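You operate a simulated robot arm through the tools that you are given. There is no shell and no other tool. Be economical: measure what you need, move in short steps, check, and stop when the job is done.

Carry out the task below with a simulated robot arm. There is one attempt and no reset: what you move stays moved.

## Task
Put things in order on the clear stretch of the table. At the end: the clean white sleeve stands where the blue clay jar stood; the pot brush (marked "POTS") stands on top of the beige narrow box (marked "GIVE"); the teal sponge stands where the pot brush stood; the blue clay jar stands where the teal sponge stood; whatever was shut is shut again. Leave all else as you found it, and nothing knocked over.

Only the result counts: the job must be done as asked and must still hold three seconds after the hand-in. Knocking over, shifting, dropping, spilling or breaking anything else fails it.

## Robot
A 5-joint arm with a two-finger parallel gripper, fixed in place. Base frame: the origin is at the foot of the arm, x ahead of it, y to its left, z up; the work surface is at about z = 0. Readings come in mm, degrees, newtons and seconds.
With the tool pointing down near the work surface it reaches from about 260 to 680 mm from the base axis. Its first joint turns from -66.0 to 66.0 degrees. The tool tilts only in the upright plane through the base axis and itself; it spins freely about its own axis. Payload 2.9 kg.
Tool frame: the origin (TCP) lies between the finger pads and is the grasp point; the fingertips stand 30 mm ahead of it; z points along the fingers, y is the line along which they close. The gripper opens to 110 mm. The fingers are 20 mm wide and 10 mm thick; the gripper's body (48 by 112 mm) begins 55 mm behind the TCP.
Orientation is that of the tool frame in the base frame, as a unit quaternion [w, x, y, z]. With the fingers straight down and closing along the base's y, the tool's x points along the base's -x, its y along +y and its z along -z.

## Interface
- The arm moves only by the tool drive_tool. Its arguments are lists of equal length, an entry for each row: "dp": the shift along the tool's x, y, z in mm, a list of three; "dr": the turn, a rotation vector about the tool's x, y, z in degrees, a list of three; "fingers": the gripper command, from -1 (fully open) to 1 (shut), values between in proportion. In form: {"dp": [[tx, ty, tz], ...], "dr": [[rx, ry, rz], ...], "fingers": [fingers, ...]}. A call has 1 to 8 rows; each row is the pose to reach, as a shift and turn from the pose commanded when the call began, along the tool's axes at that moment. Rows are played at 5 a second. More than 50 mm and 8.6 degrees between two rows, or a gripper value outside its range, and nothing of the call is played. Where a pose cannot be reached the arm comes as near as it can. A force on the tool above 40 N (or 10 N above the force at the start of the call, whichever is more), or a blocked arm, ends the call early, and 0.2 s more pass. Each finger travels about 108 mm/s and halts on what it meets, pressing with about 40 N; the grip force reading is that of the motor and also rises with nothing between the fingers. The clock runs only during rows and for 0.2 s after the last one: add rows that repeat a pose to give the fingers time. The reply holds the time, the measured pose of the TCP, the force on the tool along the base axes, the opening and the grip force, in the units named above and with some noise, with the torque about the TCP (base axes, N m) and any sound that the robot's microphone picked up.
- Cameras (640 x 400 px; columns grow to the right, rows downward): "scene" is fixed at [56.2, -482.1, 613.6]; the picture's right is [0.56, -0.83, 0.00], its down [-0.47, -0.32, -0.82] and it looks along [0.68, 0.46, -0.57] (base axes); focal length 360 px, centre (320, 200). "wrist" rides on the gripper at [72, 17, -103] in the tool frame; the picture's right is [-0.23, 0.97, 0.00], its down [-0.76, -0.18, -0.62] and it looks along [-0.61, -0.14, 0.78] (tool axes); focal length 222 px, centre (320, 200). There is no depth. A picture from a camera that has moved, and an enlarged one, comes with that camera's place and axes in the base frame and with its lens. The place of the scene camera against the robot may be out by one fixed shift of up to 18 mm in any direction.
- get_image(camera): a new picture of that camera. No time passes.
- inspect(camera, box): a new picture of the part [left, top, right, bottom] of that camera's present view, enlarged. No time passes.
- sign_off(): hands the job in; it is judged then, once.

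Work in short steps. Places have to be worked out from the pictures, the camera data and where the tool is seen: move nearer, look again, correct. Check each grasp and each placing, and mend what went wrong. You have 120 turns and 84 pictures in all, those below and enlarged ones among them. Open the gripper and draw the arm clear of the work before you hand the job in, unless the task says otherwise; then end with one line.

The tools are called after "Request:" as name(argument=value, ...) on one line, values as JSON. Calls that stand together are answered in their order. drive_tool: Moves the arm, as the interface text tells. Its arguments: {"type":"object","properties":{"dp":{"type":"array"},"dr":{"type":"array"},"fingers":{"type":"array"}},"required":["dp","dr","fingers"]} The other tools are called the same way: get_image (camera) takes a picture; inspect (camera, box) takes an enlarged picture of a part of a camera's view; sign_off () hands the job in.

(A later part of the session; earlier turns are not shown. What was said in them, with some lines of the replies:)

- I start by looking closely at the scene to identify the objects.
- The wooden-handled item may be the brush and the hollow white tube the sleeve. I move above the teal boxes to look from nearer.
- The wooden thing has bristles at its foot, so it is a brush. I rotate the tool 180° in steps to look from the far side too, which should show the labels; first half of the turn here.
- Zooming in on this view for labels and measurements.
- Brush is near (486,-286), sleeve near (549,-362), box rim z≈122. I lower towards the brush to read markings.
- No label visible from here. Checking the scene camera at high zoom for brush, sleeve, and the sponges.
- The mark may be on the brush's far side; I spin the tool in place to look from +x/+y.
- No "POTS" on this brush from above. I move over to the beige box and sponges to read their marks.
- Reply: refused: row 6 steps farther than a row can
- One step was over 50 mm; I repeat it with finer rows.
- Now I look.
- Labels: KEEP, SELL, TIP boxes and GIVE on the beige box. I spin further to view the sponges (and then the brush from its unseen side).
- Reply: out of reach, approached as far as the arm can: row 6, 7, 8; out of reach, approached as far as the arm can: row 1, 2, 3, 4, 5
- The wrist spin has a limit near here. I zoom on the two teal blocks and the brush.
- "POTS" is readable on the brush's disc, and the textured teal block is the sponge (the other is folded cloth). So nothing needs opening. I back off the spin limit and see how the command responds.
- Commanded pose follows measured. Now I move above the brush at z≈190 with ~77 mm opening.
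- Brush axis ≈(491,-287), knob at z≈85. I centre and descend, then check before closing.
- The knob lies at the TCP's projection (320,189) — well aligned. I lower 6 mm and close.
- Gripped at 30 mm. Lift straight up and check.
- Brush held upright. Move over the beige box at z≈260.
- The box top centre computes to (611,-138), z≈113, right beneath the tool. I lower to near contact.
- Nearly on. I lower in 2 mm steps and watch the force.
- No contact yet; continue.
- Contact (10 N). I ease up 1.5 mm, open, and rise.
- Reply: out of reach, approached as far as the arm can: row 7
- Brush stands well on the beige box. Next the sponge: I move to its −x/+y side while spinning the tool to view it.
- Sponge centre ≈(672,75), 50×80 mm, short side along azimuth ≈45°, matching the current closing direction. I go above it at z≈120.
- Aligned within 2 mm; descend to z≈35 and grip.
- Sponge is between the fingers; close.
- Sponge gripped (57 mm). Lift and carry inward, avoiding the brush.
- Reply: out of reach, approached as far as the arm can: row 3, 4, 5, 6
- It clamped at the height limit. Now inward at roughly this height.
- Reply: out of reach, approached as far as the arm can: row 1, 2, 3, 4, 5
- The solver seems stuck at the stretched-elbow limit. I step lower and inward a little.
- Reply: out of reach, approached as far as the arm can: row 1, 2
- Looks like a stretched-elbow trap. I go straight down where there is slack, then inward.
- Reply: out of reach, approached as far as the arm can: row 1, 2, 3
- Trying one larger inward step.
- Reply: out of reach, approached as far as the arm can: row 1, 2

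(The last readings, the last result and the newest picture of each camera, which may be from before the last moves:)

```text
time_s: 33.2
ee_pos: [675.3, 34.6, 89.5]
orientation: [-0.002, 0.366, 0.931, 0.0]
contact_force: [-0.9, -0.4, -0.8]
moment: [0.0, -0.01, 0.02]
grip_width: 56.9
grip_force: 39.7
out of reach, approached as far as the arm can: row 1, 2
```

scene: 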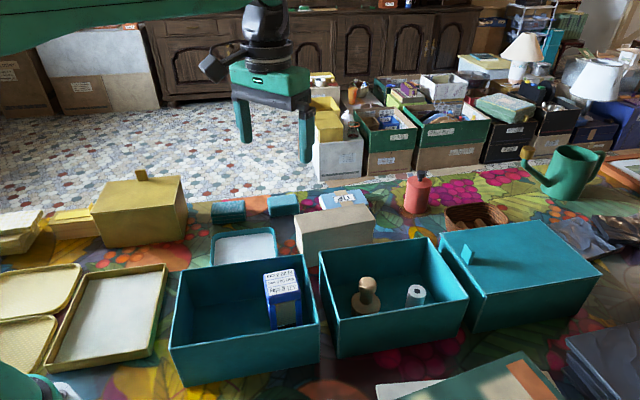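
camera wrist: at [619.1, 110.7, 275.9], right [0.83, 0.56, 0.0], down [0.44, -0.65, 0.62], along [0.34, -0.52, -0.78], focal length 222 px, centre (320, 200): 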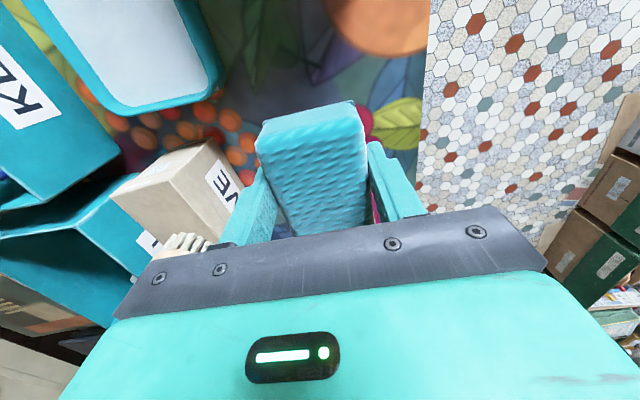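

Still trapped. I try adding a small outward tilt of the fingers together with the inward move to get the elbow bending.

Request:
drive_tool(dp=[[25, -25, -10], [25, -25, -10]], dr=[[-5.7, -5.6, 0], [-5.7, -5.6, 0]], fingers=[0.35, 0.35])

```text
time_s: 33.8
ee_pos: [697.2, 36.9, 141.3]
orientation: [0.064, 0.365, 0.928, 0.03]
contact_force: [0.3, 0.0, -0.6]
moment: [0.02, -0.03, -0.01]
grip_width: 57.0
grip_force: 40.1
out of reach, approached as far as the arm can: row 1, 2
```

Likely the elbow slipped just past straight. I pull outward-and-down (undoing the tilt) to bring it through straight, then inward.

Request:
drive_tool(dp=[[-17, 18, 35], [-17, 18, 72], [0, 0, 74], [20, -21, 74], [35, -36, 74]], dr=[[5.7, 5.6, 0], [5.7, 5.6, 0], [5.7, 5.6, 0], [5.7, 5.6, 0], [5.7, 5.6, 0]], fingers=[0.35, 0.35, 0.35, 0.35, 0.35])

```text
time_s: 35.0
ee_pos: [655.8, 32.3, 57.8]
orientation: [0.0, 0.366, 0.931, 0.0]
contact_force: [-0.6, 0.3, 0.0]
moment: [0.03, -0.01, -0.03]
grip_width: 56.9
grip_force: 39.8
out of reach, approached as far as the arm can: row 1, 2, 3
```

Freed. Now inward and up, staying inside the reach sphere.

Request:
drive_tool(dp=[[17, -20, -30], [33, -40, -65], [48, -57, -105], [62, -74, -142]], dr=[[0, 0, 0], [0, 0, 0], [0, 0, 0], [0, 0, 0]], fingers=[0.35, 0.35, 0.35, 0.35])

```text
time_s: 36.0
ee_pos: [560.0, 17.4, 199.1]
orientation: [0.001, 0.366, 0.931, 0.0]
contact_force: [0.3, 0.8, -0.9]
moment: [0.0, 0.0, -0.04]
grip_width: 56.8
grip_force: 39.7
```

Carry along a detour around the brush to above the old brush spot.

Request:
drive_tool(dp=[[-9, -42, 0], [-17, -85, 0], [-32, -126, 0], [-53.5, -163, 0], [-80, -196, 0], [-108.5, -227, 0], [-135, -250, 0], [-156.5, -268, 0]], dr=[[0, 0, 0], [0, 0, 0], [0, 0, 0], [0, 0, 0], [0, 0, 0], [0, 0, 0], [0, 0, 0], [0, 0, 0]], fingers=[0.35, 0.35, 0.35, 0.35, 0.35, 0.35, 0.35, 0.35])

Request:
get_image(camera="wrist")

Request:
get_image(camera="scene")

```text
time_s: 37.8
ee_pos: [491.7, -282.1, 200.1]
orientation: [0.0, 0.367, 0.93, 0.0]
contact_force: [0.6, 0.1, 0.5]
moment: [-0.01, 0.0, 0.01]
grip_width: 57.0
grip_force: 40.3
```

```text
43 pictures are left
camera wrist: at [449.5, -221.7, 303.8], right [0.83, 0.56, 0.0], down [0.44, -0.65, 0.62], along [0.35, -0.52, -0.78], focal length 222 px, centre (320, 200)
```

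wrist: 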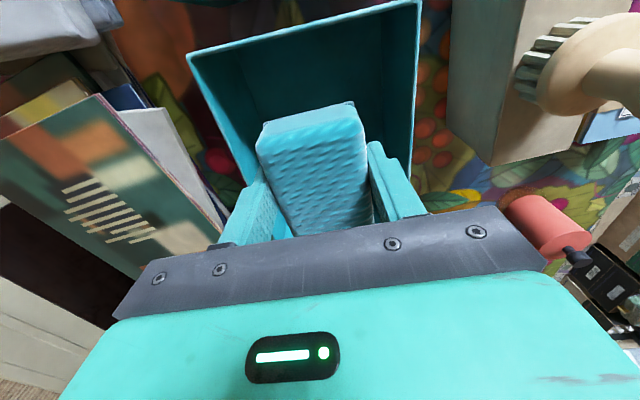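

```text
42 pictures are left
```

scene: 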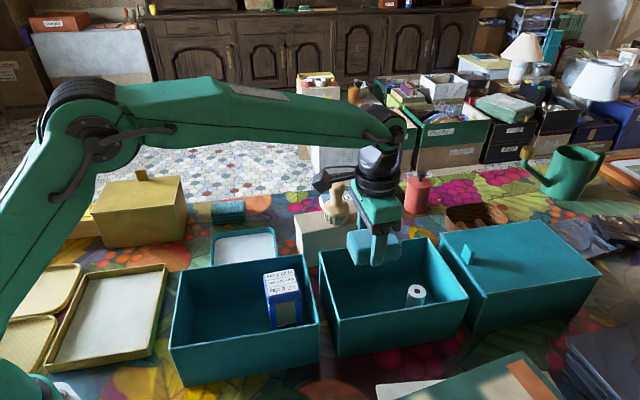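

Over the spot. Lower into the SELL box to z≈50.

Request:
drive_tool(dp=[[-2, -2, 40], [-2, -2, 80], [-2, -2, 115], [-2, -2, 140], [-2, -2, 152], [-2, -2, 152]], dr=[[0, 0, 0], [0, 0, 0], [0, 0, 0], [0, 0, 0], [0, 0, 0], [0, 0, 0]], fingers=[0.35, 0.35, 0.35, 0.35, 0.35, 0.35])

Request:
get_image(camera="wrist")

```text
time_s: 39.2
ee_pos: [493.4, -282.7, 46.2]
orientation: [0.0, 0.366, 0.931, 0.0]
contact_force: [-0.6, 0.1, -0.3]
moment: [-0.02, 0.02, 0.0]
grip_width: 57.1
grip_force: 39.9
```

```text
41 pictures are left
camera wrist: at [451.6, -222.9, 150.3], right [0.83, 0.56, 0.0], down [0.44, -0.65, 0.62], along [0.35, -0.52, -0.78], focal length 222 px, centre (320, 200)
```

wrist: 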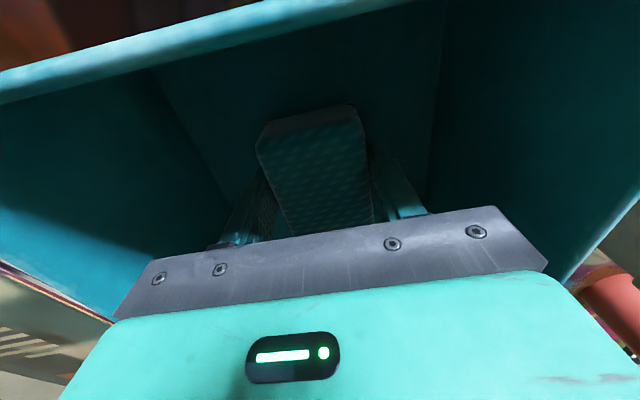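

In the box without contact; position matches brush pick (492.6,-284). Lower in small steps.

Request:
drive_tool(dp=[[0, 0, 2], [0, 0, 4], [0, 0, 6], [0, 0, 6]], dr=[[0, 0, 0], [0, 0, 0], [0, 0, 0], [0, 0, 0]], fingers=[0.35, 0.35, 0.35, 0.35])

```text
time_s: 40.2
ee_pos: [491.9, -283.9, 41.1]
orientation: [0.0, 0.367, 0.93, -0.001]
contact_force: [0.0, 0.5, 0.1]
moment: [-0.04, 0.02, 0.0]
grip_width: 57.0
grip_force: 40.4
```

Request:
drive_tool(dp=[[0, 0, 1.5], [0, 0, 3], [0, 0, 3]], dr=[[0, 0, 0], [0, 0, 0], [0, 0, 0]], fingers=[0.35, 0.35, 0.35])

```text
time_s: 41.0
ee_pos: [494.1, -284.4, 39.3]
orientation: [-0.001, 0.367, 0.93, 0.001]
contact_force: [0.4, 0.6, -0.2]
moment: [0.0, 0.01, 0.0]
grip_width: 56.9
grip_force: 40.0
```

Request:
drive_tool(dp=[[0, 0, 1.5], [0, 0, 3], [0, 0, 3]], dr=[[0, 0, 0], [0, 0, 0], [0, 0, 0]], fingers=[0.35, 0.35, 0.35])

```text
time_s: 41.8
ee_pos: [493.1, -284.5, 37.6]
orientation: [0.002, 0.367, 0.93, -0.001]
contact_force: [-2.1, 2.4, 15.9]
moment: [0.11, 0.21, -0.01]
grip_width: 56.9
grip_force: 39.6
```

Contact (16 N). Ease 1.5 mm, open to ~85 mm, and rise straight.

Request:
drive_tool(dp=[[0, 0, -1.5], [0, 0, -1.5], [0, 0, -1.5], [0, 0, -30], [0, 0, -75], [0, 0, -120], [0, 0, -160]], dr=[[0, 0, 0], [0, 0, 0], [0, 0, 0], [0, 0, 0], [0, 0, 0], [0, 0, 0], [0, 0, 0]], fingers=[0.35, -0.5, -0.5, -0.5, -0.5, -0.5, -0.5])

Request:
get_image(camera="wrist")

Request:
inspect(camera="scene", box=[250, 180, 490, 340])

```text
time_s: 43.4
ee_pos: [491.1, -284.2, 193.8]
orientation: [0.0, 0.366, 0.93, 0.0]
contact_force: [-0.5, 0.3, 0.1]
moment: [0.0, 0.0, 0.01]
grip_width: 82.5
grip_force: 0.0
```

```text
40 pictures are left
camera wrist: at [449.2, -223.3, 298.2], right [0.83, 0.56, 0.0], down [0.44, -0.65, 0.62], along [0.35, -0.52, -0.78], focal length 222 px, centre (320, 200)
```

wrist: 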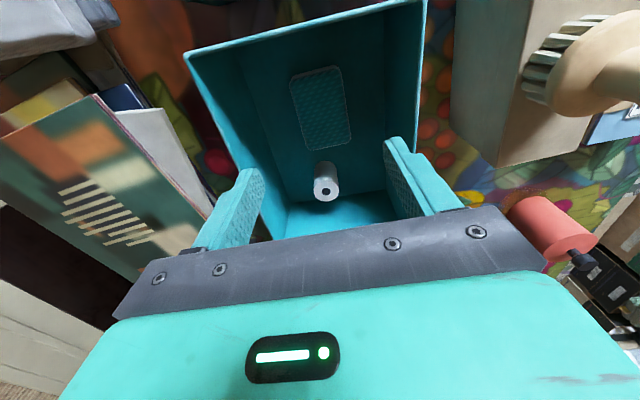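

```text
2.50 times, centred on (370, 260) of scene
camera zoom: at [56.2, -482.1, 613.6], right [0.56, -0.83, 0.0], down [-0.47, -0.32, -0.82], along [0.68, 0.46, -0.57], focal length 899 px, centre (195, 50)
```

zoom: 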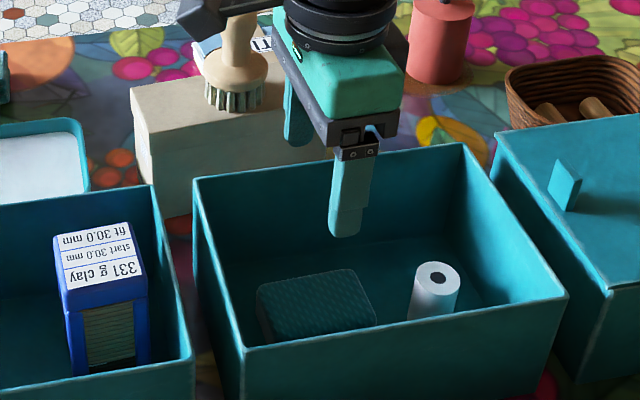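

Sponge is standing in the brush's place, sleeve untouched. Now to the jar in the KEEP box for a close look.

Request:
drive_tool(dp=[[30, 7, -35], [70, 15, -55], [115, 26, -66], [158, 36, -66]], dr=[[0, 0, 0], [0, 0, 0], [0, 0, 0], [0, 0, 0]], fingers=[-0.5, -0.5, -0.5, -0.5])

Request:
get_image(camera="wrist")

Request:
inspect(camera="wrist", box=[220, 0, 420, 160])

```text
time_s: 44.4
ee_pos: [401.8, -152.4, 260.3]
orientation: [0.0, 0.367, 0.93, 0.0]
contact_force: [1.1, -0.2, 0.1]
moment: [-0.02, 0.03, 0.0]
grip_width: 82.3
grip_force: 0.0
```

```text
38 pictures are left
camera wrist: at [360.4, -90.3, 364.0], right [0.83, 0.56, 0.0], down [0.44, -0.65, 0.62], along [0.35, -0.52, -0.78], focal length 222 px, centre (320, 200)
```

wrist: 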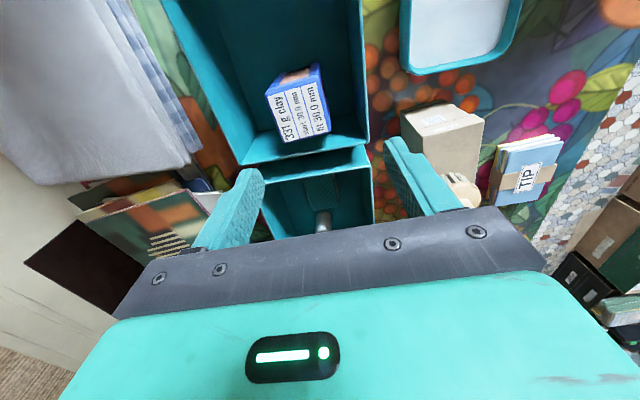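

```text
2.50 times, centred on (320, 80) of wrist
camera zoom: at [360.4, -90.3, 364.0], right [0.83, 0.56, 0.0], down [0.44, -0.65, 0.62], along [0.35, -0.52, -0.78], focal length 555 px, centre (320, 500)
```

zoom: 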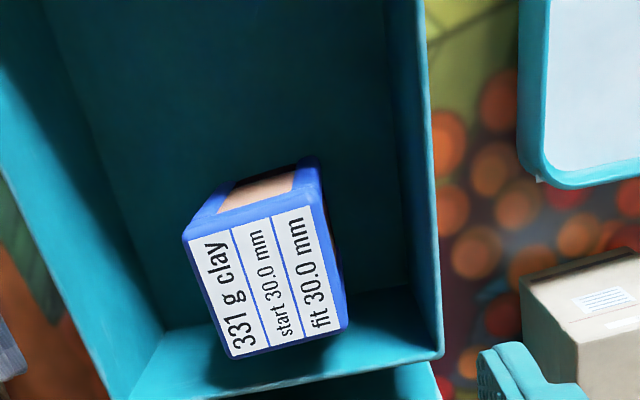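

Request:
inspect(camera="scene", box=[245, 255, 325, 335])

Request:
inspect(camera="wrist", box=[260, 50, 340, 150])

```text
5.00 times, centred on (285, 295) of scene
camera zoom: at [56.2, -482.1, 613.6], right [0.56, -0.83, 0.0], down [-0.47, -0.32, -0.82], along [0.68, 0.46, -0.57], focal length 1798 px, centre (495, -275)
```

zoom: 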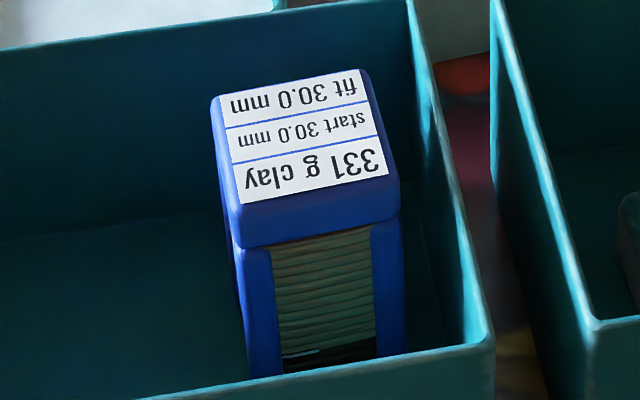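

```text
4.00 times, centred on (300, 100) of wrist
camera zoom: at [360.4, -90.3, 364.0], right [0.83, 0.56, 0.0], down [0.44, -0.65, 0.62], along [0.35, -0.52, -0.78], focal length 888 px, centre (400, 600)
```

zoom: 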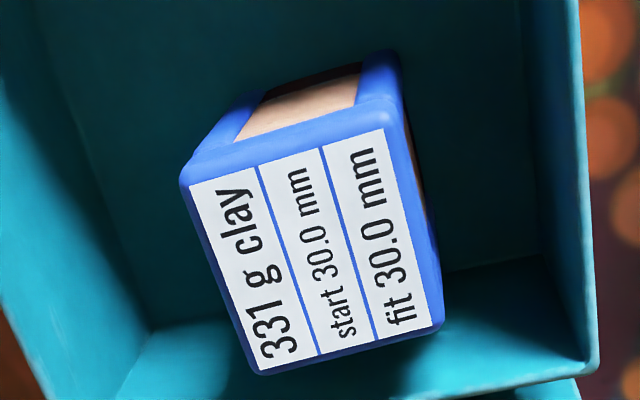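

Jar: blue frame with clay panels, top at z≈115, centre ≈(386,-168), sides 58 mm at azimuth ≈49°. I'll grip it by the solid blue cap (avoiding the clay). First hover at z≈160.

Request:
drive_tool(dp=[[1, -22, 35], [1, -22, 70], [1, -22, 100], [1, -22, 100]], dr=[[0, 0, -1], [0, 0, -3], [0, 0, -3], [0, 0, -3]], fingers=[-0.7, -0.7, -0.7, -0.7])

Request:
get_image(camera="wrist")

Request:
inspect(camera="scene", box=[220, 220, 340, 340])

```text
time_s: 45.4
ee_pos: [387.3, -166.0, 162.2]
orientation: [0.001, 0.342, 0.94, 0.0]
contact_force: [-0.1, 0.3, 0.0]
moment: [0.02, -0.01, 0.0]
grip_width: 93.4
grip_force: 0.1
```

```text
34 pictures are left
camera wrist: at [341.6, -107.1, 265.6], right [0.8, 0.6, 0.0], down [0.47, -0.63, 0.62], along [0.37, -0.5, -0.78], focal length 222 px, centre (320, 200)
```

wrist: 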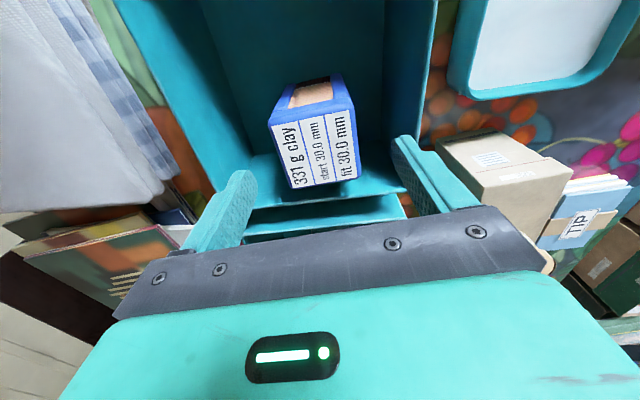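

```text
3.33 times, centred on (280, 280) of scene
camera zoom: at [56.2, -482.1, 613.6], right [0.56, -0.83, 0.0], down [-0.47, -0.32, -0.82], along [0.68, 0.46, -0.57], focal length 1199 px, centre (453, -67)
```

zoom: 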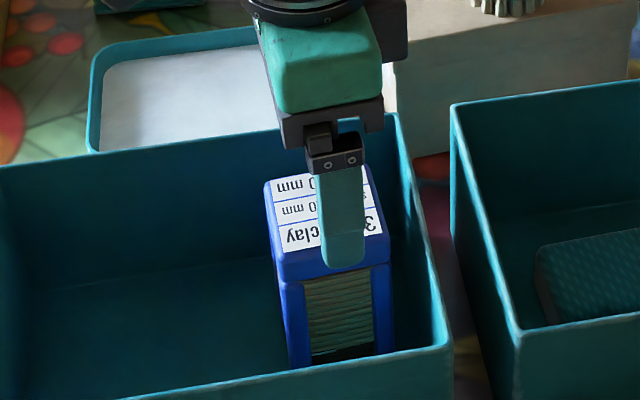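

Well centred. Descend to TCP z≈113 and close on the cap.

Request:
drive_tool(dp=[[-1, -1, 25], [-1, -1, 49], [-1, -1, 49], [-1, -1, 49], [-1, -1, 49], [-1, -1, 49]], dr=[[0, 0, 0], [0, 0, 0], [0, 0, 0], [0, 0, 0], [0, 0, 0], [0, 0, 0]], fingers=[-0.7, -0.7, -0.3, 0, 0.2, 0.2])

Request:
inspect(camera="scene", box=[240, 230, 340, 330])

```text
time_s: 46.8
ee_pos: [385.3, -166.4, 113.3]
orientation: [0.0, 0.342, 0.94, 0.001]
contact_force: [1.0, 0.4, 0.0]
moment: [-0.09, -0.05, -0.01]
grip_width: 59.7
grip_force: 39.9
```

```text
4.00 times, centred on (290, 280) of scene
camera zoom: at [56.2, -482.1, 613.5], right [0.56, -0.83, 0.0], down [-0.47, -0.32, -0.82], along [0.68, 0.46, -0.57], focal length 1438 px, centre (440, -120)
```

zoom: 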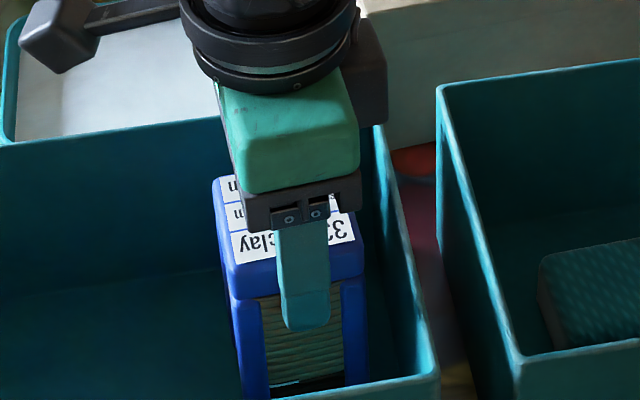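

Jar held by cap. Lift clear of the box.

Request:
drive_tool(dp=[[0, 0, -20], [0, 0, -55], [0, 0, -95], [0, 0, -140], [0, 0, -140]], dr=[[0, 0, 0], [0, 0, 0], [0, 0, 0], [0, 0, 0], [0, 0, 0]], fingers=[0.2, 0.2, 0.2, 0.2, 0.2])

Request:
get_image(camera="scene")

```text
time_s: 48.0
ee_pos: [388.0, -166.6, 255.2]
orientation: [0.0, 0.342, 0.94, 0.001]
contact_force: [0.8, 0.3, -2.8]
moment: [0.0, 0.01, 0.01]
grip_width: 59.9
grip_force: 40.3
```

```text
31 pictures are left
```

scene: 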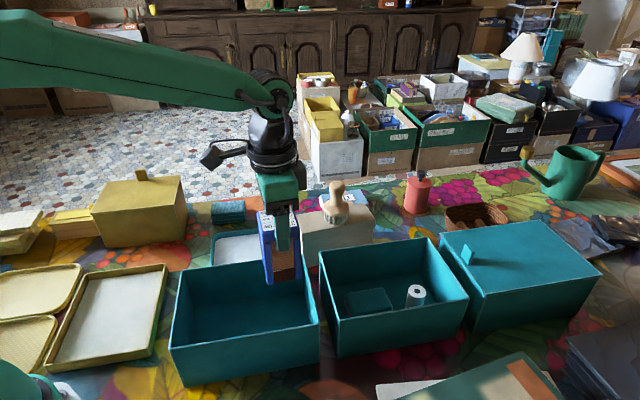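

Jar held upright. Carry it outward while descending, inside the reach limit.

Request:
drive_tool(dp=[[8, 47, 0], [11, 94, 0], [8, 140, 3], [1.5, 185, 12], [-7, 227, 26], [-18, 265, 45], [-28, 300, 65], [-40, 329, 88]], dr=[[0, 0, 0], [0, 0, 0], [0, 0, 0], [0, 0, 0], [0, 0, 0], [0, 0, 0], [0, 0, 0], [0, 0, 0]], fingers=[0.2, 0.2, 0.2, 0.2, 0.2, 0.2, 0.2, 0.2])

Request:
get_image(camera="wrist")

```text
time_s: 49.8
ee_pos: [627.9, 57.9, 165.3]
orientation: [-0.001, 0.342, 0.94, 0.0]
contact_force: [0.5, -0.1, -3.4]
moment: [0.0, 0.01, 0.0]
grip_width: 59.8
grip_force: 39.7
```

```text
30 pictures are left
camera wrist: at [582.1, 115.8, 269.1], right [0.8, 0.6, 0.0], down [0.47, -0.63, 0.62], along [0.37, -0.5, -0.78], focal length 222 px, centre (320, 200)
```

wrist: 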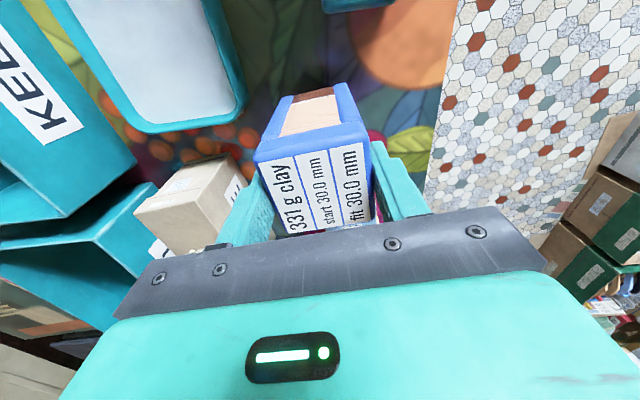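

Descend and then slide out at low height to the sponge's former spot.

Request:
drive_tool(dp=[[-4, 10, 20], [-9, 20.5, 43], [-15.5, 31, 49], [-19.6, 38, 50], [-19.6, 38, 50]], dr=[[0, 0, 0], [0, 0, 0], [0, 0, 0], [0, 0, 0], [0, 0, 0]], fingers=[0.2, 0.2, 0.2, 0.2, 0.2])

Request:
inspect(camera="scene", box=[210, 130, 370, 240])

```text
time_s: 51.0
ee_pos: [665.5, 75.1, 114.8]
orientation: [0.0, 0.342, 0.94, 0.0]
contact_force: [-0.5, -0.5, -3.0]
moment: [0.01, -0.01, 0.0]
grip_width: 59.8
grip_force: 40.0
```

```text
3.64 times, centred on (290, 185) of scene
camera zoom: at [56.2, -482.1, 613.6], right [0.56, -0.83, 0.0], down [-0.47, -0.32, -0.82], along [0.68, 0.46, -0.57], focal length 1308 px, centre (429, 254)
```

zoom: 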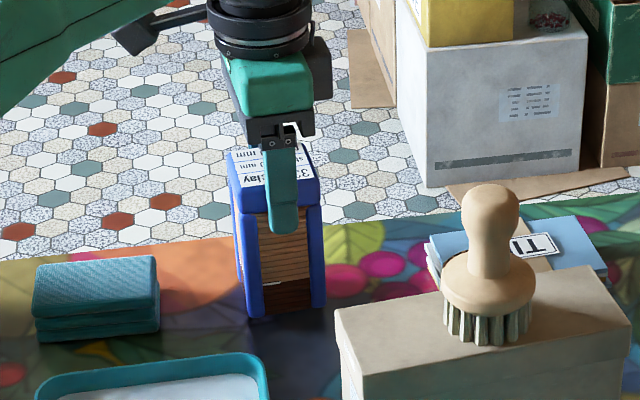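

Near. Lower in small steps while nudging out 3 mm.

Request:
drive_tool(dp=[[-1.5, 1.3, 1.5], [-2.7, 2.2, 3], [-2.7, 2.2, 4], [-2.7, 2.2, 4]], dr=[[0, 0, 0], [0, 0, 0], [0, 0, 0], [0, 0, 0]], fingers=[0.2, 0.2, 0.2, 0.2])

```text
time_s: 52.0
ee_pos: [668.4, 76.0, 110.1]
orientation: [0.0, 0.342, 0.94, 0.0]
contact_force: [-0.3, -0.3, -3.7]
moment: [-0.01, 0.05, 0.0]
grip_width: 60.0
grip_force: 40.1
```

Request:
drive_tool(dp=[[0, 0, 1], [0, 0, 2], [0, 0, 2]], dr=[[0, 0, 0], [0, 0, 0], [0, 0, 0]], fingers=[0.2, 0.2, 0.2])

```text
time_s: 52.8
ee_pos: [670.1, 76.0, 109.4]
orientation: [0.0, 0.342, 0.94, 0.0]
contact_force: [0.0, -0.5, -3.2]
moment: [0.0, -0.02, -0.04]
grip_width: 59.9
grip_force: 39.9
```

Request:
drive_tool(dp=[[0, 0, 1], [0, 0, 2], [0, 0, 2]], dr=[[0, 0, 0], [0, 0, 0], [0, 0, 0]], fingers=[0.2, 0.2, 0.2])

```text
time_s: 53.6
ee_pos: [669.8, 76.0, 108.9]
orientation: [0.001, 0.342, 0.94, 0.001]
contact_force: [-1.9, -0.1, 12.6]
moment: [-0.17, 0.8, -0.06]
grip_width: 60.1
grip_force: 39.7
```

Contact. Ease up 1 mm, then open wide (no other motion).

Request:
drive_tool(dp=[[0, 0, -0.8], [0, 0, -0.8], [0, 0, -0.8], [0, 0, -0.8]], dr=[[0, 0, 0], [0, 0, 0], [0, 0, 0], [0, 0, 0]], fingers=[0.2, -0.1, -0.6, -0.85])

Request:
get_image(camera="wrist")

```text
time_s: 54.6
ee_pos: [669.7, 76.7, 108.4]
orientation: [0.0, 0.341, 0.94, 0.001]
contact_force: [0.4, -0.8, 0.7]
moment: [-0.01, 0.0, 0.0]
grip_width: 101.7
grip_force: 0.1
```

```text
28 pictures are left
camera wrist: at [625.0, 134.5, 211.3], right [0.8, 0.6, 0.0], down [0.47, -0.63, 0.62], along [0.37, -0.5, -0.78], focal length 222 px, centre (320, 200)
```

wrist: 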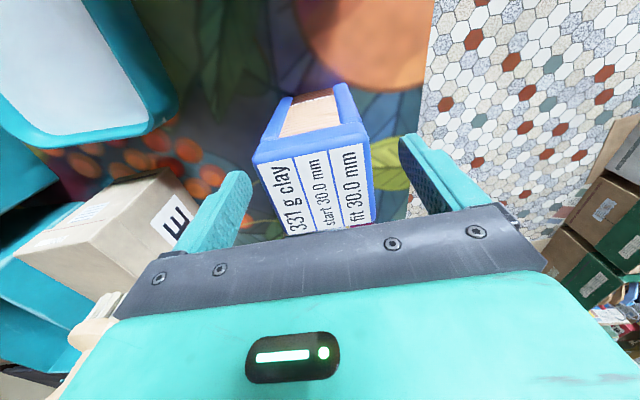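

Jar stands free; fingers clear. Retreat up and inward along a safe path.

Request:
drive_tool(dp=[[3.4, -3.6, -8], [6.5, -7, -20], [9, -9.5, -35], [12, -13, -55], [30, -30, -85], [48, -50, -110]], dr=[[0, 0, 0], [0, 0, 0], [0, 0, 0], [0, 0, 0], [0, 0, 0], [0, 0, 0]], fingers=[-0.85, -0.85, -0.85, -0.85, -0.85, -0.85])

Request:
inspect(camera="scene", box=[190, 130, 370, 250])

```text
time_s: 56.0
ee_pos: [602.7, 72.0, 218.2]
orientation: [0.0, 0.342, 0.94, -0.001]
contact_force: [0.3, 0.9, 0.0]
moment: [0.02, 0.0, 0.02]
grip_width: 101.6
grip_force: 0.0
```

```text
3.33 times, centred on (280, 190) of scene
camera zoom: at [56.2, -482.1, 613.6], right [0.56, -0.83, 0.0], down [-0.47, -0.32, -0.82], along [0.68, 0.46, -0.57], focal length 1199 px, centre (453, 233)
```

zoom: 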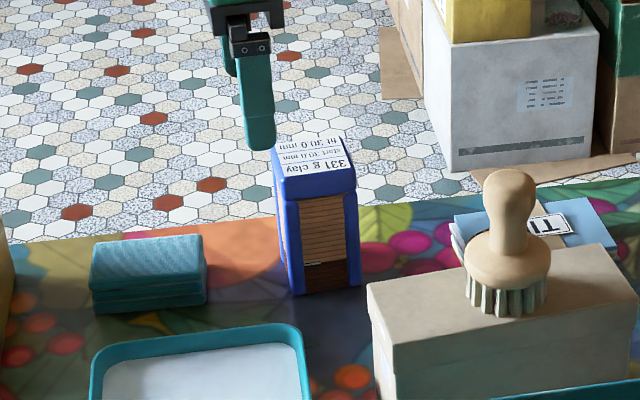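

Jar upright. Now go round to the sleeve in the SELL box.

Request:
drive_tool(dp=[[2, -47, 0], [5, -95, 0], [-3, -143, 0], [-21, -188, 0], [-48, -228, 0], [-79, -265, 0], [-112, -297, 0], [-149, -325, 0]], dr=[[0, 0, 0], [0, 0, 0], [0, 0, 1], [0, 0, 2], [0, 0, 3], [0, 0, 4], [0, 0, 5], [0, 0, 5]], fingers=[-0.3, -0.3, -0.3, -0.3, -0.3, -0.3, -0.3, -0.3])

Request:
get_image(camera="wrist")

Request:
inspect(camera="wrist", box=[260, 90, 420, 210])

```text
time_s: 57.8
ee_pos: [506.2, -277.4, 217.8]
orientation: [0.0, 0.383, 0.924, 0.0]
contact_force: [0.3, 0.2, 0.1]
moment: [-0.01, -0.05, -0.01]
grip_width: 71.4
grip_force: 0.1
```

```text
26 pictures are left
camera wrist: at [466.6, -215.9, 320.5], right [0.85, 0.53, 0.0], down [0.41, -0.66, 0.62], along [0.33, -0.53, -0.78], focal length 222 px, centre (320, 200)
```

wrist: 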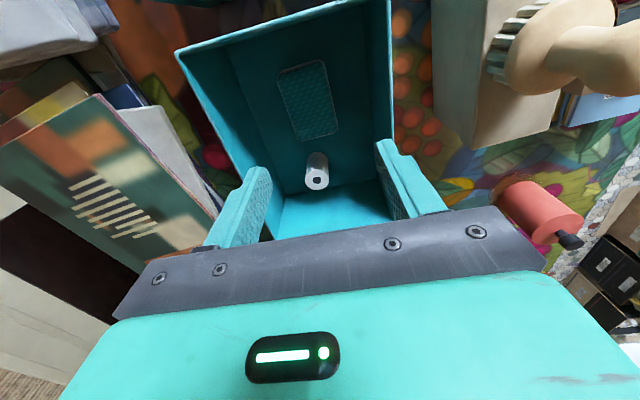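

```text
3.33 times, centred on (340, 150) of wrist
camera zoom: at [466.6, -215.9, 320.5], right [0.85, 0.53, 0.0], down [0.41, -0.66, 0.62], along [0.33, -0.53, -0.78], focal length 740 px, centre (253, 367)
```

zoom: 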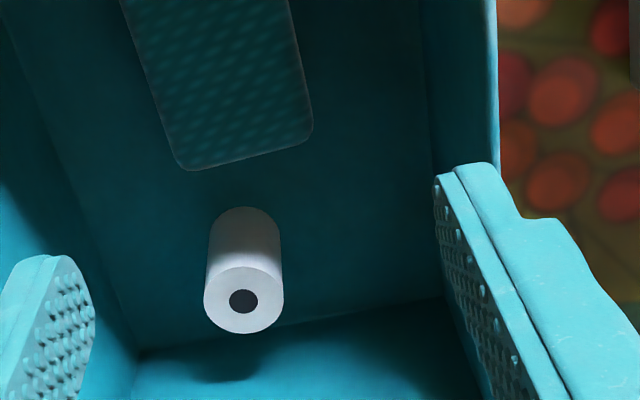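

Sleeve axis ≈(555,-366), top z≈56, Ø≈34. Move above it.

Request:
drive_tool(dp=[[-40, -12, 0], [-80, -23, 0], [-97, -28, 30], [-97, -28, 70], [-97, -28, 80]], dr=[[0, 0, 0], [0, 0, 0], [0, 0, 0], [0, 0, 0], [0, 0, 0]], fingers=[-0.3, -0.3, -0.3, -0.3, -0.3])

Request:
get_image(camera="wrist")

Request:
inspect(camera="scene", box=[340, 210, 480, 330])

```text
time_s: 59.0
ee_pos: [560.1, -367.3, 137.7]
orientation: [0.0, 0.383, 0.924, 0.0]
contact_force: [-0.3, 0.8, 0.8]
moment: [0.04, -0.02, 0.01]
grip_width: 71.4
grip_force: 0.1
out of reach, approached as far as the arm can: row 3, 5
```

```text
24 pictures are left
camera wrist: at [520.6, -305.9, 240.9], right [0.85, 0.53, 0.0], down [0.41, -0.66, 0.62], along [0.33, -0.53, -0.78], focal length 222 px, centre (320, 200)
```

wrist: 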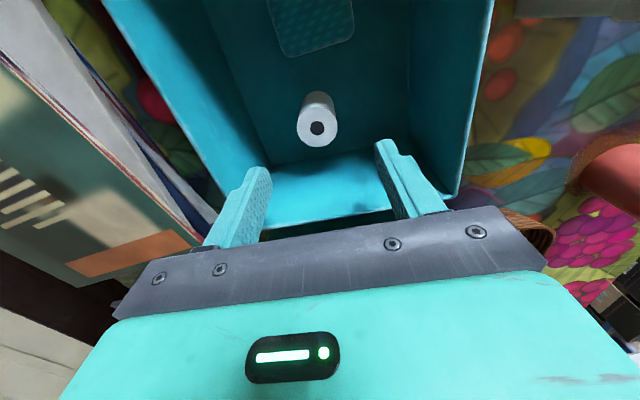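

```text
3.33 times, centred on (410, 270) of scene
camera zoom: at [56.1, -482.1, 613.6], right [0.56, -0.83, 0.0], down [-0.47, -0.32, -0.82], along [0.68, 0.46, -0.57], focal length 1199 px, centre (20, -33)
```

zoom: 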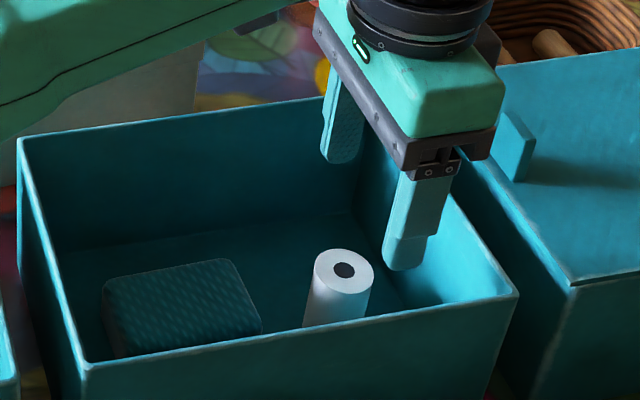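

TCP is at the reach limit, sleeve computed again at (555,-366). I shift in by 5 mm and descend part-way.

Request:
drive_tool(dp=[[5, -3, 15], [5, -3, 40], [5, -3, 40]], dr=[[0, 0, 0], [0, 0, 0], [0, 0, 0]], fingers=[-0.3, -0.3, -0.3])

Request:
get_image(camera="wrist")

```text
time_s: 59.8
ee_pos: [563.4, -373.7, 98.9]
orientation: [-0.001, 0.383, 0.924, 0.001]
contact_force: [0.3, -0.5, 0.2]
moment: [-0.02, 0.01, -0.02]
grip_width: 71.5
grip_force: 0.0
out of reach, approached as far as the arm can: row 1, 2, 3
```

```text
22 pictures are left
camera wrist: at [523.4, -312.3, 202.1], right [0.85, 0.53, 0.0], down [0.41, -0.66, 0.62], along [0.33, -0.53, -0.78], focal length 222 px, centre (320, 200)
```

wrist: 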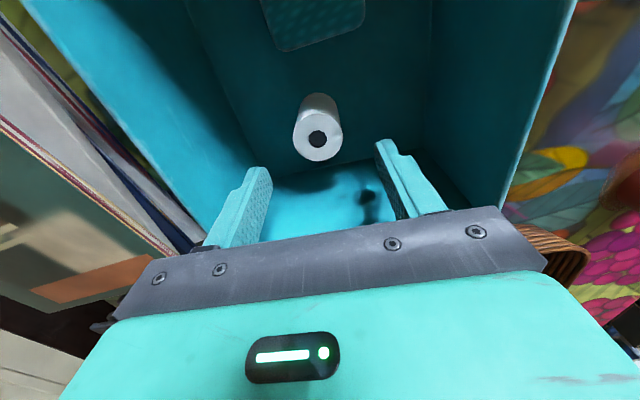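

Same elbow trap. Pull outward-down (staying above z≈73 so the body clears the rim), then inward onto the sleeve axis.

Request:
drive_tool(dp=[[-20, 4, 10], [-29, 6, 24], [0, 0, 26], [6, 0, 26], [11.4, -0.5, 26]], dr=[[0, 0, 0], [0, 0, 0], [0, 0, 0], [0, 0, 0], [0, 0, 0]], fingers=[-0.3, -0.3, -0.3, -0.3, -0.3])

```text
time_s: 61.0
ee_pos: [567.2, -370.8, 74.0]
orientation: [0.0, 0.383, 0.924, 0.001]
contact_force: [0.7, -0.2, -0.2]
moment: [-0.01, 0.0, 0.02]
grip_width: 71.5
grip_force: 0.0
out of reach, approached as far as the arm can: row 1, 2, 3, 4, 5
```

I rise out of the box first, then do the untangling above it.

Request:
drive_tool(dp=[[0, 0, -35], [4, 0, -70], [9, 0, -105]], dr=[[0, 0, 0], [0, 0, 0], [0, 0, 0]], fingers=[-0.3, -0.3, -0.3])

```text
time_s: 61.8
ee_pos: [556.4, -362.4, 178.7]
orientation: [0.001, 0.382, 0.924, 0.0]
contact_force: [-0.4, 0.4, -0.7]
moment: [0.03, -0.01, -0.01]
grip_width: 71.3
grip_force: 0.0
out of reach, approached as far as the arm can: row 2, 3
```

Now the tilt/untilt manoeuvre with outward-down pull, then inward.

Request:
drive_tool(dp=[[10, -2, -10], [-5, 1, 15], [-18, 4, 50], [-5, 1, 82], [20, -4, 84], [40, -8, 84]], dr=[[-1.66, -7.8, 0], [0, 0, 0], [0, 0, 0], [0, 0, 0], [0, 0, 0], [0, 0, 0]], fingers=[-0.3, -0.3, -0.3, -0.3, -0.3, -0.3])

```text
time_s: 63.2
ee_pos: [520.8, -342.1, 93.7]
orientation: [0.0, 0.383, 0.924, 0.0]
contact_force: [1.0, 0.0, 0.9]
moment: [0.01, -0.02, 0.03]
grip_width: 71.6
grip_force: 0.1
out of reach, approached as far as the arm can: row 3
```

Freed. Move out low to the sleeve axis and look.

Request:
drive_tool(dp=[[-20, 3.5, 0], [-41, 7, 2], [-41, 7, 2]], dr=[[0, 0, 0], [0, 0, 0], [0, 0, 0]], fingers=[-0.3, -0.3, -0.3])

Request:
get_image(camera="wrist")

```text
time_s: 64.0
ee_pos: [552.8, -365.0, 90.3]
orientation: [0.0, 0.382, 0.924, 0.0]
contact_force: [0.8, -0.7, 0.0]
moment: [-0.02, 0.03, -0.01]
grip_width: 71.5
grip_force: 0.0
```

```text
21 pictures are left
camera wrist: at [514.8, -303.0, 194.5], right [0.85, 0.53, 0.0], down [0.41, -0.66, 0.62], along [0.33, -0.53, -0.78], focal length 222 px, centre (320, 200)
```

wrist: 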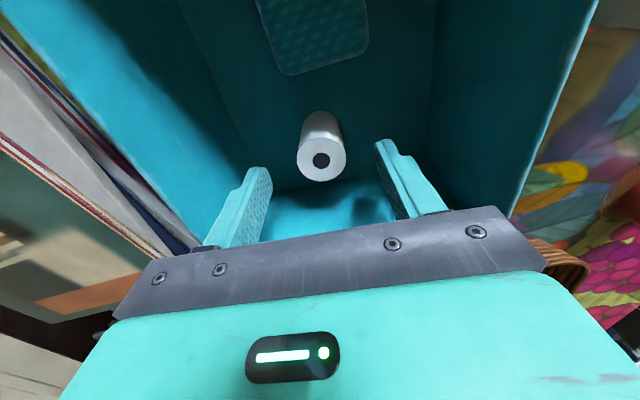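

Sleeve axis (554.7,-365.8) vs TCP (553,-365): good. Descend to z≈57 and grip.

Request:
drive_tool(dp=[[-1, 0, 18], [-1, 0, 34], [-1, 0, 34], [-1, 0, 34], [-1, 0, 34], [-1, 0, 34]], dr=[[0, 0, 0], [0, 0, 0], [0, 0, 0], [0, 0, 0], [0, 0, 0], [0, 0, 0]], fingers=[-0.3, -0.3, 0.1, 0.5, 0.6, 0.6])

Request:
get_image(camera="wrist")

```text
time_s: 65.4
ee_pos: [555.6, -365.2, 57.0]
orientation: [0.0, 0.383, 0.924, 0.0]
contact_force: [-0.1, 0.3, 0.2]
moment: [0.02, 0.0, -0.07]
grip_width: 32.4
grip_force: 40.1
```

```text
20 pictures are left
camera wrist: at [515.6, -303.6, 160.5], right [0.85, 0.53, 0.0], down [0.41, -0.66, 0.62], along [0.33, -0.53, -0.78], focal length 222 px, centre (320, 200)
```

wrist: 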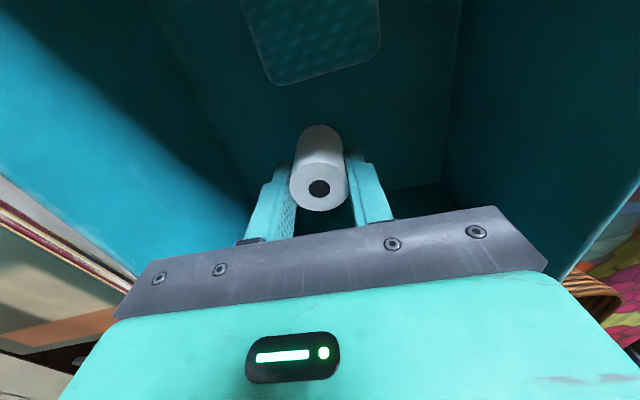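

Sleeve gripped (32 mm). Lift while drifting inward to stay within reach.

Request:
drive_tool(dp=[[0, 0, -30], [10, -2, -62], [25, -5, -97], [44, -9, -130], [60, -12, -160]], dr=[[0, 0, 0], [0, 0, 0], [0, 0, 0], [0, 0, 0], [0, 0, 0]], fingers=[0.6, 0.6, 0.6, 0.6, 0.6])

Request:
inspect(camera="scene", box=[160, 140, 480, 380])

```text
time_s: 66.6
ee_pos: [507.0, -330.8, 222.1]
orientation: [0.001, 0.382, 0.924, 0.0]
contact_force: [0.6, -0.4, 0.1]
moment: [0.0, -0.01, 0.01]
grip_width: 32.4
grip_force: 40.0
```

```text
1.67 times, centred on (320, 260) of scene
camera zoom: at [56.2, -482.1, 613.6], right [0.56, -0.83, 0.0], down [-0.47, -0.32, -0.82], along [0.68, 0.46, -0.57], focal length 599 px, centre (320, 100)
```

zoom: 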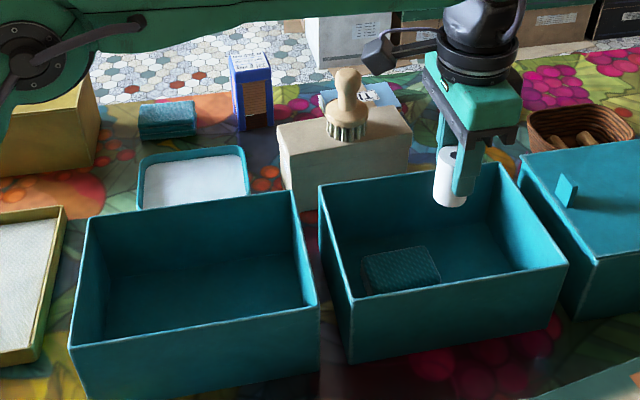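

Sleeve held. Carry it over the jar's former place in the KEEP box.

Request:
drive_tool(dp=[[42, 6, 0], [84, 13, 0], [126, 19, 0], [168, 26, 0], [201.5, 31, 0], [201.5, 31, 20]], dr=[[0, 0, 0], [0, 0, 0], [0, 0, 0], [0, 0, 0], [0, 0, 0], [0, 0, 0]], fingers=[0.6, 0.6, 0.6, 0.6, 0.6, 0.6])

Request:
get_image(camera="wrist")

```text
time_s: 68.0
ee_pos: [387.7, -165.3, 198.0]
orientation: [0.0, 0.383, 0.924, 0.0]
contact_force: [0.2, -0.3, -0.3]
moment: [-0.04, 0.02, 0.01]
grip_width: 32.5
grip_force: 39.6
```

```text
18 pictures are left
camera wrist: at [348.0, -104.5, 301.6], right [0.85, 0.53, 0.0], down [0.41, -0.66, 0.62], along [0.33, -0.53, -0.78], focal length 222 px, centre (320, 200)
```

wrist: 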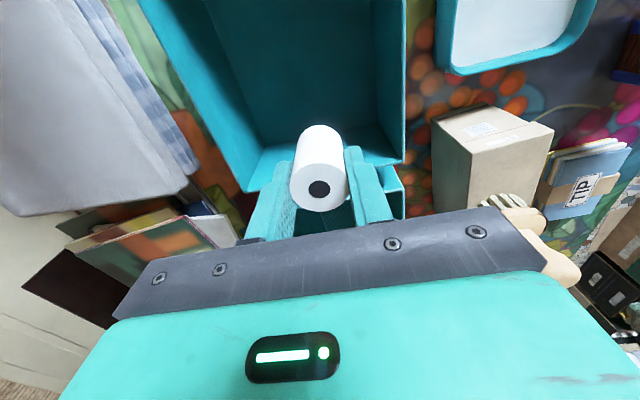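

Descend into the KEEP box to just above contact.

Request:
drive_tool(dp=[[0.5, -1, 40], [0.5, -1, 80], [0.5, -1, 110], [0.5, -1, 128], [0.5, -1, 134], [0.5, -1, 134]], dr=[[0, 0, 0], [0, 0, 0], [0, 0, 0], [0, 0, 0], [0, 0, 0], [0, 0, 0]], fingers=[0.6, 0.6, 0.6, 0.6, 0.6, 0.6])

Request:
inspect(camera="scene", box=[200, 220, 340, 340])

```text
time_s: 69.4
ee_pos: [384.2, -168.6, 63.9]
orientation: [0.0, 0.383, 0.924, 0.0]
contact_force: [-0.1, 0.0, -0.4]
moment: [-0.01, 0.04, 0.03]
grip_width: 32.1
grip_force: 39.6
```

```text
3.33 times, centred on (270, 280) of scene
camera zoom: at [56.2, -482.1, 613.6], right [0.56, -0.83, 0.0], down [-0.47, -0.32, -0.82], along [0.68, 0.46, -0.57], focal length 1199 px, centre (487, -67)
```

zoom: 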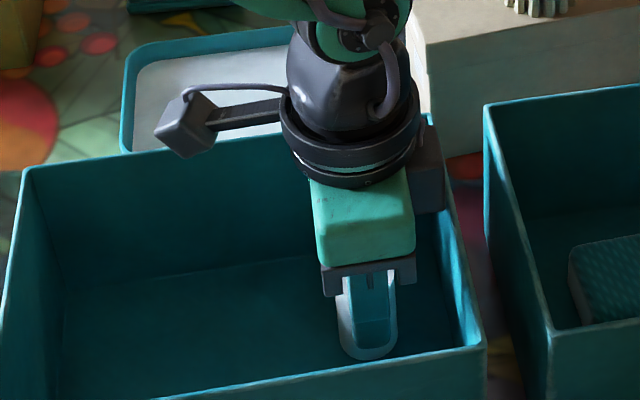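

Clear of walls. Lower in small steps until contact.

Request:
drive_tool(dp=[[0, 0, 2], [0, 0, 4], [0, 0, 5], [0, 0, 5]], dr=[[0, 0, 0], [0, 0, 0], [0, 0, 0], [0, 0, 0]], fingers=[0.6, 0.6, 0.6, 0.6])

```text
time_s: 70.4
ee_pos: [383.9, -166.7, 58.8]
orientation: [0.0, 0.383, 0.924, 0.0]
contact_force: [-0.3, -0.1, -0.6]
moment: [-0.02, 0.01, 0.02]
grip_width: 32.4
grip_force: 40.1
```

Request:
drive_tool(dp=[[0, 0, 1], [0, 0, 2], [0, 0, 2]], dr=[[0, 0, 0], [0, 0, 0], [0, 0, 0]], fingers=[0.6, 0.6, 0.6])

```text
time_s: 71.2
ee_pos: [383.9, -168.8, 57.1]
orientation: [0.001, 0.383, 0.924, 0.001]
contact_force: [-0.1, 1.8, 3.4]
moment: [0.09, 0.06, 0.02]
grip_width: 32.5
grip_force: 39.8
```

Light contact (3 N). Open to ~70 mm and rise straight up.

Request:
drive_tool(dp=[[0, 0, 0], [0, 0, 0], [0, 0, 0], [0, 0, -30], [0, 0, -75], [0, 0, -120], [0, 0, -160]], dr=[[0, 0, 0], [0, 0, 0], [0, 0, 0], [0, 0, 0], [0, 0, 0], [0, 0, 0], [0, 0, 0]], fingers=[0.2, -0.2, -0.3, -0.3, -0.3, -0.3, -0.3])

Request:
get_image(camera="wrist")

Request:
get_image(camera="scene")

```text
time_s: 72.8
ee_pos: [384.3, -165.1, 218.6]
orientation: [0.0, 0.383, 0.924, 0.0]
contact_force: [0.0, -0.9, 0.0]
moment: [-0.02, 0.01, -0.01]
grip_width: 71.5
grip_force: 0.0
```

```text
16 pictures are left
camera wrist: at [343.7, -103.7, 323.2], right [0.85, 0.53, 0.0], down [0.41, -0.66, 0.62], along [0.33, -0.53, -0.78], focal length 222 px, centre (320, 200)
```

wrist: 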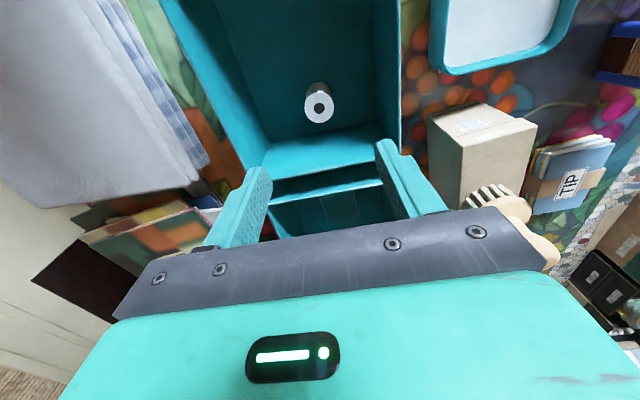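

```text
15 pictures are left
```

scene: 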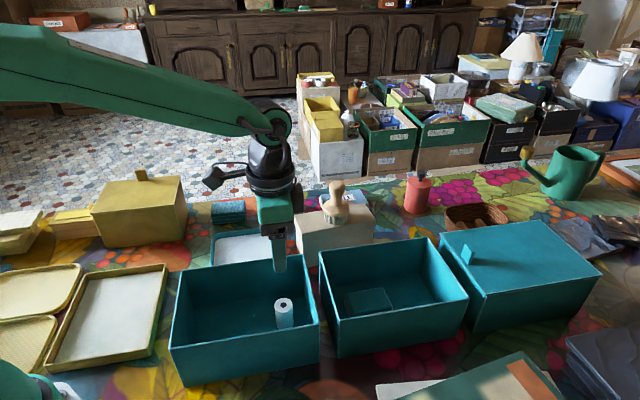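

All four are placed. Raise the arm clear and make a final check.

Request:
drive_tool(dp=[[0, 0, -40], [25, 0, -80], [50, 0, -120], [75, 0, -150]], dr=[[0, 0, 0], [0, 0, 0], [0, 0, 0], [0, 0, 0]], fingers=[-1, -1, -1, -1])

Request:
inspect(camera="scene", box=[160, 150, 480, 350])

Request:
inspect(camera="scene", box=[250, 280, 330, 340])

```text
time_s: 73.8
ee_pos: [332.2, -112.5, 368.0]
orientation: [0.0, 0.383, 0.924, 0.001]
contact_force: [0.4, 0.1, 0.2]
moment: [0.01, -0.01, -0.01]
grip_width: 110.0
grip_force: 0.0
```

```text
2.00 times, centred on (320, 250) of scene
camera zoom: at [56.2, -482.1, 613.6], right [0.56, -0.83, 0.0], down [-0.47, -0.32, -0.82], along [0.68, 0.46, -0.57], focal length 719 px, centre (320, 100)
```

zoom: 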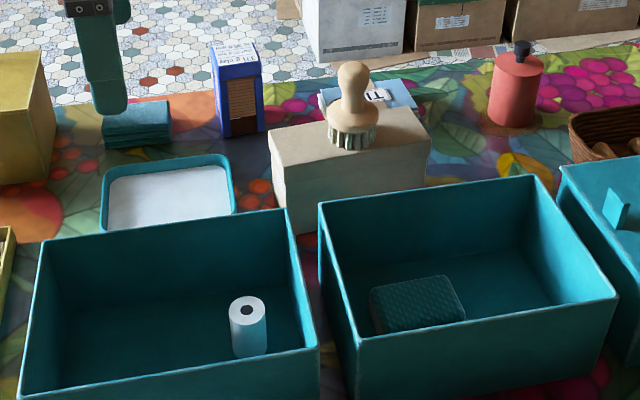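

```text
6.67 times, centred on (290, 310) of scene
camera zoom: at [56.2, -482.1, 613.6], right [0.56, -0.83, 0.0], down [-0.47, -0.32, -0.82], along [0.68, 0.46, -0.57], focal length 2397 px, centre (520, -533)
```

zoom: 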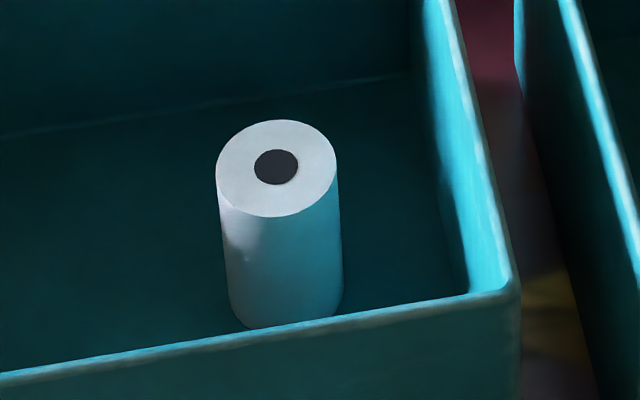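

All items stand in place, nothing else was moved, both lidded boxes stayed shut, the gripper is open and the arm is clear.

Request:
sign_off()

```text
The job is handed in.
```

I've handed the job in with all four items standing where you asked; the jar sits about 4 mm short of the sponge's exact spot because that was the edge of the arm's reach. The sleeve is in the blue clay jar's place, the "POTS" brush is on the "GIVE" box, the sponge is in the brush's place and the jar is in the sponge's place. Both lidded boxes stayed shut throughout, and I saw nothing else moved or knocked over.
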